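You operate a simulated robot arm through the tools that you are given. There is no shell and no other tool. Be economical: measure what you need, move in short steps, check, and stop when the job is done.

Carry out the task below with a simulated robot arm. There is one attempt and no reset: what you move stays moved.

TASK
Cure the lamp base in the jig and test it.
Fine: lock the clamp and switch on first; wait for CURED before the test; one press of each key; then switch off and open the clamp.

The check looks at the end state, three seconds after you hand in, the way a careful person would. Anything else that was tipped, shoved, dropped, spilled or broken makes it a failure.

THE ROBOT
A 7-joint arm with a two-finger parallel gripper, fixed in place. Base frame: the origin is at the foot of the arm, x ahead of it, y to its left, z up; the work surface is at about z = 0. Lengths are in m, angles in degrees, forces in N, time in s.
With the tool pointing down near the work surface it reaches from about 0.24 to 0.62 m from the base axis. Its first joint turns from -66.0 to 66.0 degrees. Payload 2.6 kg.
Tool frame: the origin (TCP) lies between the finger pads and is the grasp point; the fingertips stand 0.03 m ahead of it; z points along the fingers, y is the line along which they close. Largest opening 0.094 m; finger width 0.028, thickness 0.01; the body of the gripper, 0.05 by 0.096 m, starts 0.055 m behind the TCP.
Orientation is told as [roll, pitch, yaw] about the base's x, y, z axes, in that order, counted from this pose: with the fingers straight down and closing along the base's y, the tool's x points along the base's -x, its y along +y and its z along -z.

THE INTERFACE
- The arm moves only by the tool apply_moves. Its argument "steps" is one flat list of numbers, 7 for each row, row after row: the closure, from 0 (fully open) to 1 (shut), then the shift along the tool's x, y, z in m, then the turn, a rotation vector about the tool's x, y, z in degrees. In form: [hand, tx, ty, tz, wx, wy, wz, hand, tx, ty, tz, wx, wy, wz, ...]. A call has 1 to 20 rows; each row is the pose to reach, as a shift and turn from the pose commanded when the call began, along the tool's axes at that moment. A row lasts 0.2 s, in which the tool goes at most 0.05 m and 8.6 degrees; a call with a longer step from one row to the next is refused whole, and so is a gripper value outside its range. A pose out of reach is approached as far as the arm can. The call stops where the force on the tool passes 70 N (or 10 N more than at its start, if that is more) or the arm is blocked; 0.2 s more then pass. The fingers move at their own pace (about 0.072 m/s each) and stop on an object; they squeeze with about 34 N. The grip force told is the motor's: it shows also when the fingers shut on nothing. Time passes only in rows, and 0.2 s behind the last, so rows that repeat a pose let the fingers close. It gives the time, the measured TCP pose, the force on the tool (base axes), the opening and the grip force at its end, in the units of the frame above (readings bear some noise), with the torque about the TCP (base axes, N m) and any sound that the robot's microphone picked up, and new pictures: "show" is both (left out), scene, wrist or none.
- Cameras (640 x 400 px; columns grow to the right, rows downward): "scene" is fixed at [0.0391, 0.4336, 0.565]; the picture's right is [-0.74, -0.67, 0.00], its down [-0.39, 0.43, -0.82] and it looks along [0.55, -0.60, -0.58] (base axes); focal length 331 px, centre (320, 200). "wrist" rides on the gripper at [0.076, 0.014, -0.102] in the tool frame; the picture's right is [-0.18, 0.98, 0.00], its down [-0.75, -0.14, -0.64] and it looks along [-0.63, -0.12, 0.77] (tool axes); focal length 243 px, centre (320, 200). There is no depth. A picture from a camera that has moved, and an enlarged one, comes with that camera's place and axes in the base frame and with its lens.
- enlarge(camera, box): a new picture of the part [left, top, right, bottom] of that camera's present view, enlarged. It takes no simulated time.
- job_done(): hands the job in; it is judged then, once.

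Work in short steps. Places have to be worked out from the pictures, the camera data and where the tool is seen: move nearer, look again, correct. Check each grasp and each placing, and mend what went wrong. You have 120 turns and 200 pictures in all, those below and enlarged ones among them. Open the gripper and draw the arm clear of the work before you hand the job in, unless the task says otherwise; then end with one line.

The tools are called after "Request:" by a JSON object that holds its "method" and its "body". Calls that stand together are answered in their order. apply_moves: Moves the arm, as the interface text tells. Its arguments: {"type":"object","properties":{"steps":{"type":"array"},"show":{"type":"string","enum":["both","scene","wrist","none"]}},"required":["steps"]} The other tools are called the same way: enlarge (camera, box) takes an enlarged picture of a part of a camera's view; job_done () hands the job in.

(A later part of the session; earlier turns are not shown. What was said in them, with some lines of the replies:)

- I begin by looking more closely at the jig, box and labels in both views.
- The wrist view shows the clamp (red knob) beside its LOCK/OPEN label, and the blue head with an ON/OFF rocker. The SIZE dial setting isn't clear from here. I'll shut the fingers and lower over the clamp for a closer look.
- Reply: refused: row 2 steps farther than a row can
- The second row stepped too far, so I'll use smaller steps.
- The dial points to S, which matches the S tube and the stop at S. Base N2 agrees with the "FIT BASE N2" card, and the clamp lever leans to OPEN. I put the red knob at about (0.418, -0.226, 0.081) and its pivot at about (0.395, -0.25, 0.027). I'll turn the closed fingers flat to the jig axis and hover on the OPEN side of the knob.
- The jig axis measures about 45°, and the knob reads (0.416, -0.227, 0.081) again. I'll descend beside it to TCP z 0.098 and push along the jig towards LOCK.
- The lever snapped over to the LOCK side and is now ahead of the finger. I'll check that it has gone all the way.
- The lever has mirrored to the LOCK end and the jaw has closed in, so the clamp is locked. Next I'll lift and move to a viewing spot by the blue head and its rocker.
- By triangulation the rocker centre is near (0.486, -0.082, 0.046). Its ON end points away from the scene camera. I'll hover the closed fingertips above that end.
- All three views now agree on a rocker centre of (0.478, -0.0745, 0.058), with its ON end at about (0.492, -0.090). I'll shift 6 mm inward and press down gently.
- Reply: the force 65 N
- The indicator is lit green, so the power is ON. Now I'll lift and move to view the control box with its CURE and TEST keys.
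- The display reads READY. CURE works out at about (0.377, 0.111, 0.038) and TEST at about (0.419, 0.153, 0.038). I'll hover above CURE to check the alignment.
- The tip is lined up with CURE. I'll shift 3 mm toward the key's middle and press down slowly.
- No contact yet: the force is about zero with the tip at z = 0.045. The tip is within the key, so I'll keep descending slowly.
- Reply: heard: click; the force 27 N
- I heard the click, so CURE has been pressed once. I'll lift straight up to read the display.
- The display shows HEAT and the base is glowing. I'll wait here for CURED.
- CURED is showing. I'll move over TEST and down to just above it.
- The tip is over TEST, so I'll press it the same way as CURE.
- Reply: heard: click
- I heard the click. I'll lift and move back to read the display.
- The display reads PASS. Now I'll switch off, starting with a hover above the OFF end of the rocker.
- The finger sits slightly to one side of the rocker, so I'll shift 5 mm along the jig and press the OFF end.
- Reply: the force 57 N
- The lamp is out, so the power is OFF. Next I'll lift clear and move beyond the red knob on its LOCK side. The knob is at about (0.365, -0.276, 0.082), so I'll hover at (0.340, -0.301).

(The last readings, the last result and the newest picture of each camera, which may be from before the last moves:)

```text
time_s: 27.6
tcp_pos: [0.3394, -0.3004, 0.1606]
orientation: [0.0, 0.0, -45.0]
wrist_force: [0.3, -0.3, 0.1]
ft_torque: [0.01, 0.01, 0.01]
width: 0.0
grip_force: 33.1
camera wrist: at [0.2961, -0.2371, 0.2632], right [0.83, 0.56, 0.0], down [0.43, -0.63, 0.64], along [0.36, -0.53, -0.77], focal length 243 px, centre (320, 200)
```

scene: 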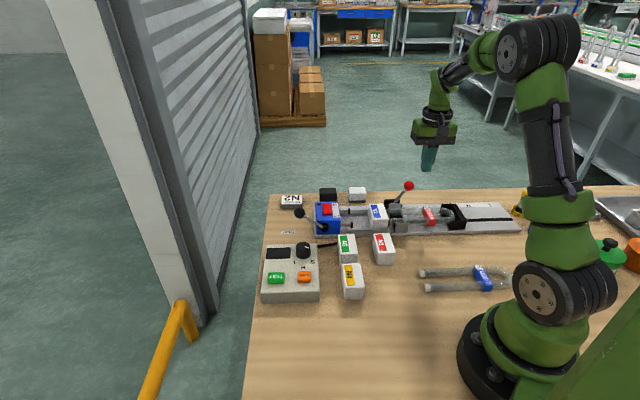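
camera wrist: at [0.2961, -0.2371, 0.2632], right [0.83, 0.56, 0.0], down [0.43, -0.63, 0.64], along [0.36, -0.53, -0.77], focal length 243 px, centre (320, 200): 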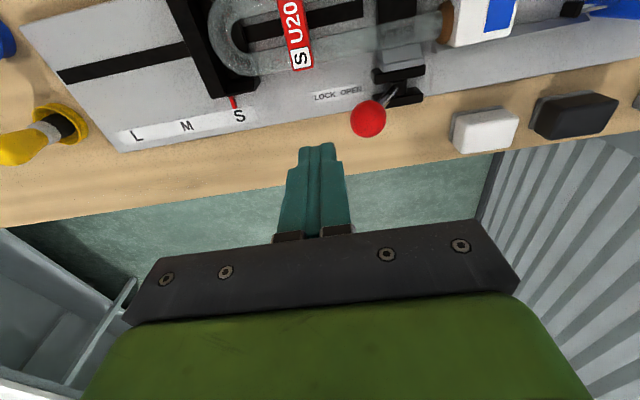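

The knob is confirmed at (0.367, -0.275). I'll descend to the same height as before and push back toward OPEN.

Request:
{"method": "apply_moves", "body": {"steps": [1, 0, 0, 0.035, 0, 0, 0, 1, 0, 0, 0.064, 0, 0, 0, 1, 0, 0.012, 0.064, 0, 0, 0, 1, 0, 0.022, 0.064, 0, 0, 0, 1, 0, 0.032, 0.064, 0, 0, 0, 1, 0, 0.042, 0.064, 0, 0, 0, 1, 0, 0.052, 0.064, 0, 0, 0], "show": "wrist"}}

Request:
{"method": "enlarge", "body": {"camera": "scene", "box": [360, 175, 440, 235]}}

```text
time_s: 29.2
tcp_pos: [0.3775, -0.2618, 0.0962]
orientation: [0.1, 0.1, -44.9]
wrist_force: [-0.2, -0.3, 0.2]
ft_torque: [-0.02, -0.02, -0.02]
width: 0.0002
grip_force: 32.6
camera wrist: at [0.3339, -0.1988, 0.1989], right [0.82, 0.57, 0.0], down [0.43, -0.63, 0.64], along [0.36, -0.53, -0.77], focal length 243 px, centre (320, 200)
```

wrist: 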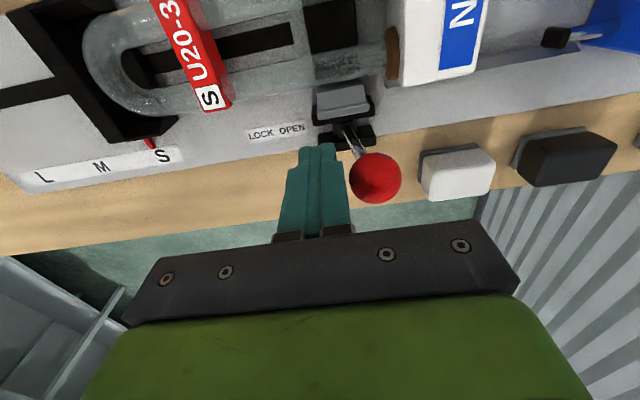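

```text
6.67 times, centred on (400, 205) of scene
camera zoom: at [0.0391, 0.4336, 0.565], right [-0.74, -0.67, 0.0], down [-0.39, 0.43, -0.82], along [0.55, -0.6, -0.58], focal length 2206 px, centre (-213, 167)
```

zoom: 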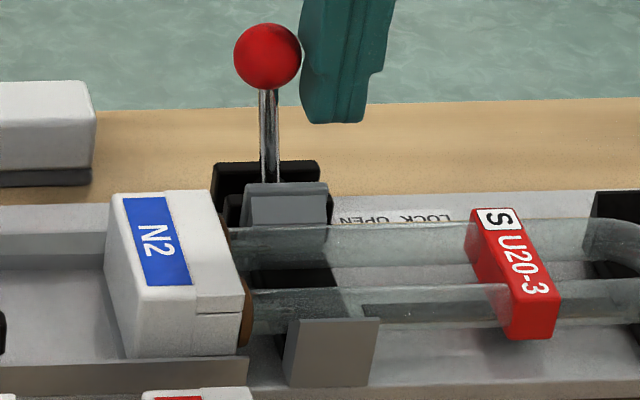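

The knob is just past upright. I'll keep pushing until it tips over to OPEN.

Request:
{"method": "apply_moves", "body": {"steps": [1, 0, 0.008, 0, 0, 0, 0, 1, 0, 0.016, 0, 0, 0, 0, 1, 0, 0.022, 0, 0, 0, 0, 1, 0, 0.022, 0, 0, 0, 0], "show": "none"}}

Request:
{"method": "enlarge", "body": {"camera": "scene", "box": [360, 175, 440, 235]}}

```text
time_s: 30.2
tcp_pos: [0.3937, -0.2483, 0.0974]
orientation: [0.0, 0.1, -45.1]
wrist_force: [-0.3, -0.6, 0.4]
ft_torque: [-0.01, -0.01, -0.02]
width: 0.0001
grip_force: 33.1
```

```text
6.67 times, centred on (400, 205) of scene
camera zoom: at [0.0391, 0.4336, 0.565], right [-0.74, -0.67, 0.0], down [-0.39, 0.43, -0.82], along [0.55, -0.6, -0.58], focal length 2206 px, centre (-213, 167)
```

zoom: 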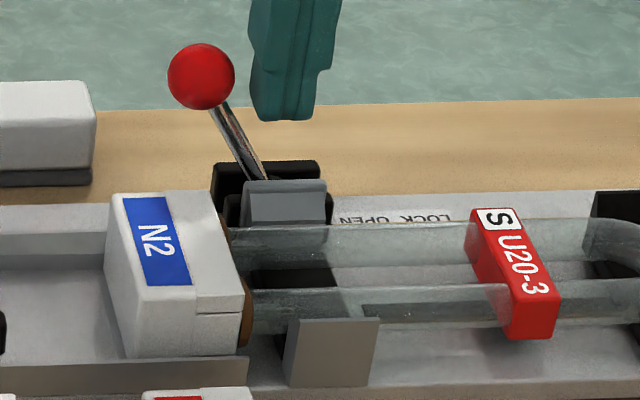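

The lever is back at its original OPEN position, and the cured bead shows on the base. I'll lift away, open the gripper and take a final look.

Request:
{"method": "apply_moves", "body": {"steps": [1, 0, -0.005, -0.04, 0, 0, 0, 1, 0, -0.005, -0.08, 0, 0, 0, 1, 0, -0.005, -0.12, 0, 0, 0, 1, 0.02, -0.005, -0.16, 0, 0, 0, 0, 0.03, -0.005, -0.18, 0, 0, 0, 0, 0.03, -0.005, -0.18, 0, 0, 0, 0, 0.03, -0.005, -0.18, 0, 0, 0, 0, 0.03, -0.005, -0.18, 0, 0, 0], "show": "scene"}}

Request:
{"method": "enlarge", "body": {"camera": "scene", "box": [250, 170, 450, 310]}}

```text
time_s: 32.0
tcp_pos: [0.3666, -0.23, 0.2769]
orientation: [0.0, -0.1, -45.0]
wrist_force: [-0.5, -1.0, -0.1]
ft_torque: [-0.01, -0.03, -0.01]
width: 0.0941
grip_force: 0.1
```

scene: 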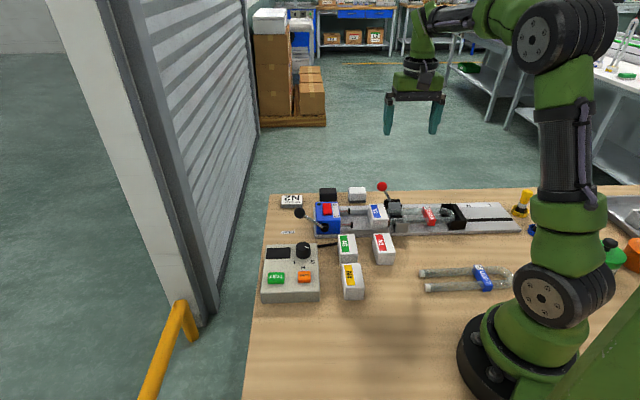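

```text
2.86 times, centred on (350, 240) of scene
camera zoom: at [0.0391, 0.4336, 0.565], right [-0.74, -0.67, 0.0], down [-0.39, 0.43, -0.82], along [0.55, -0.6, -0.58], focal length 945 px, centre (234, 86)
```

zoom: 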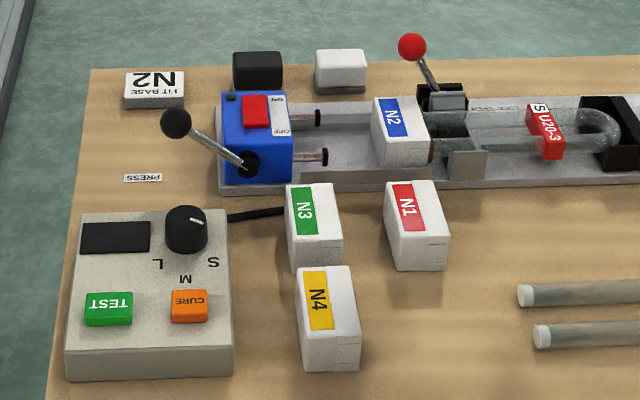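

Everything is in its end state: power off, clamp open, nothing else moved, gripper open and clear. I'll hand in the job.

Request:
{"method": "job_done", "body": {}}

```text
The job is handed in.
```

Lamp base N2 was cured (display read CURED) and tested (PASS) with one press of each key; the power is now off, the clamp is open and the arm is clear.
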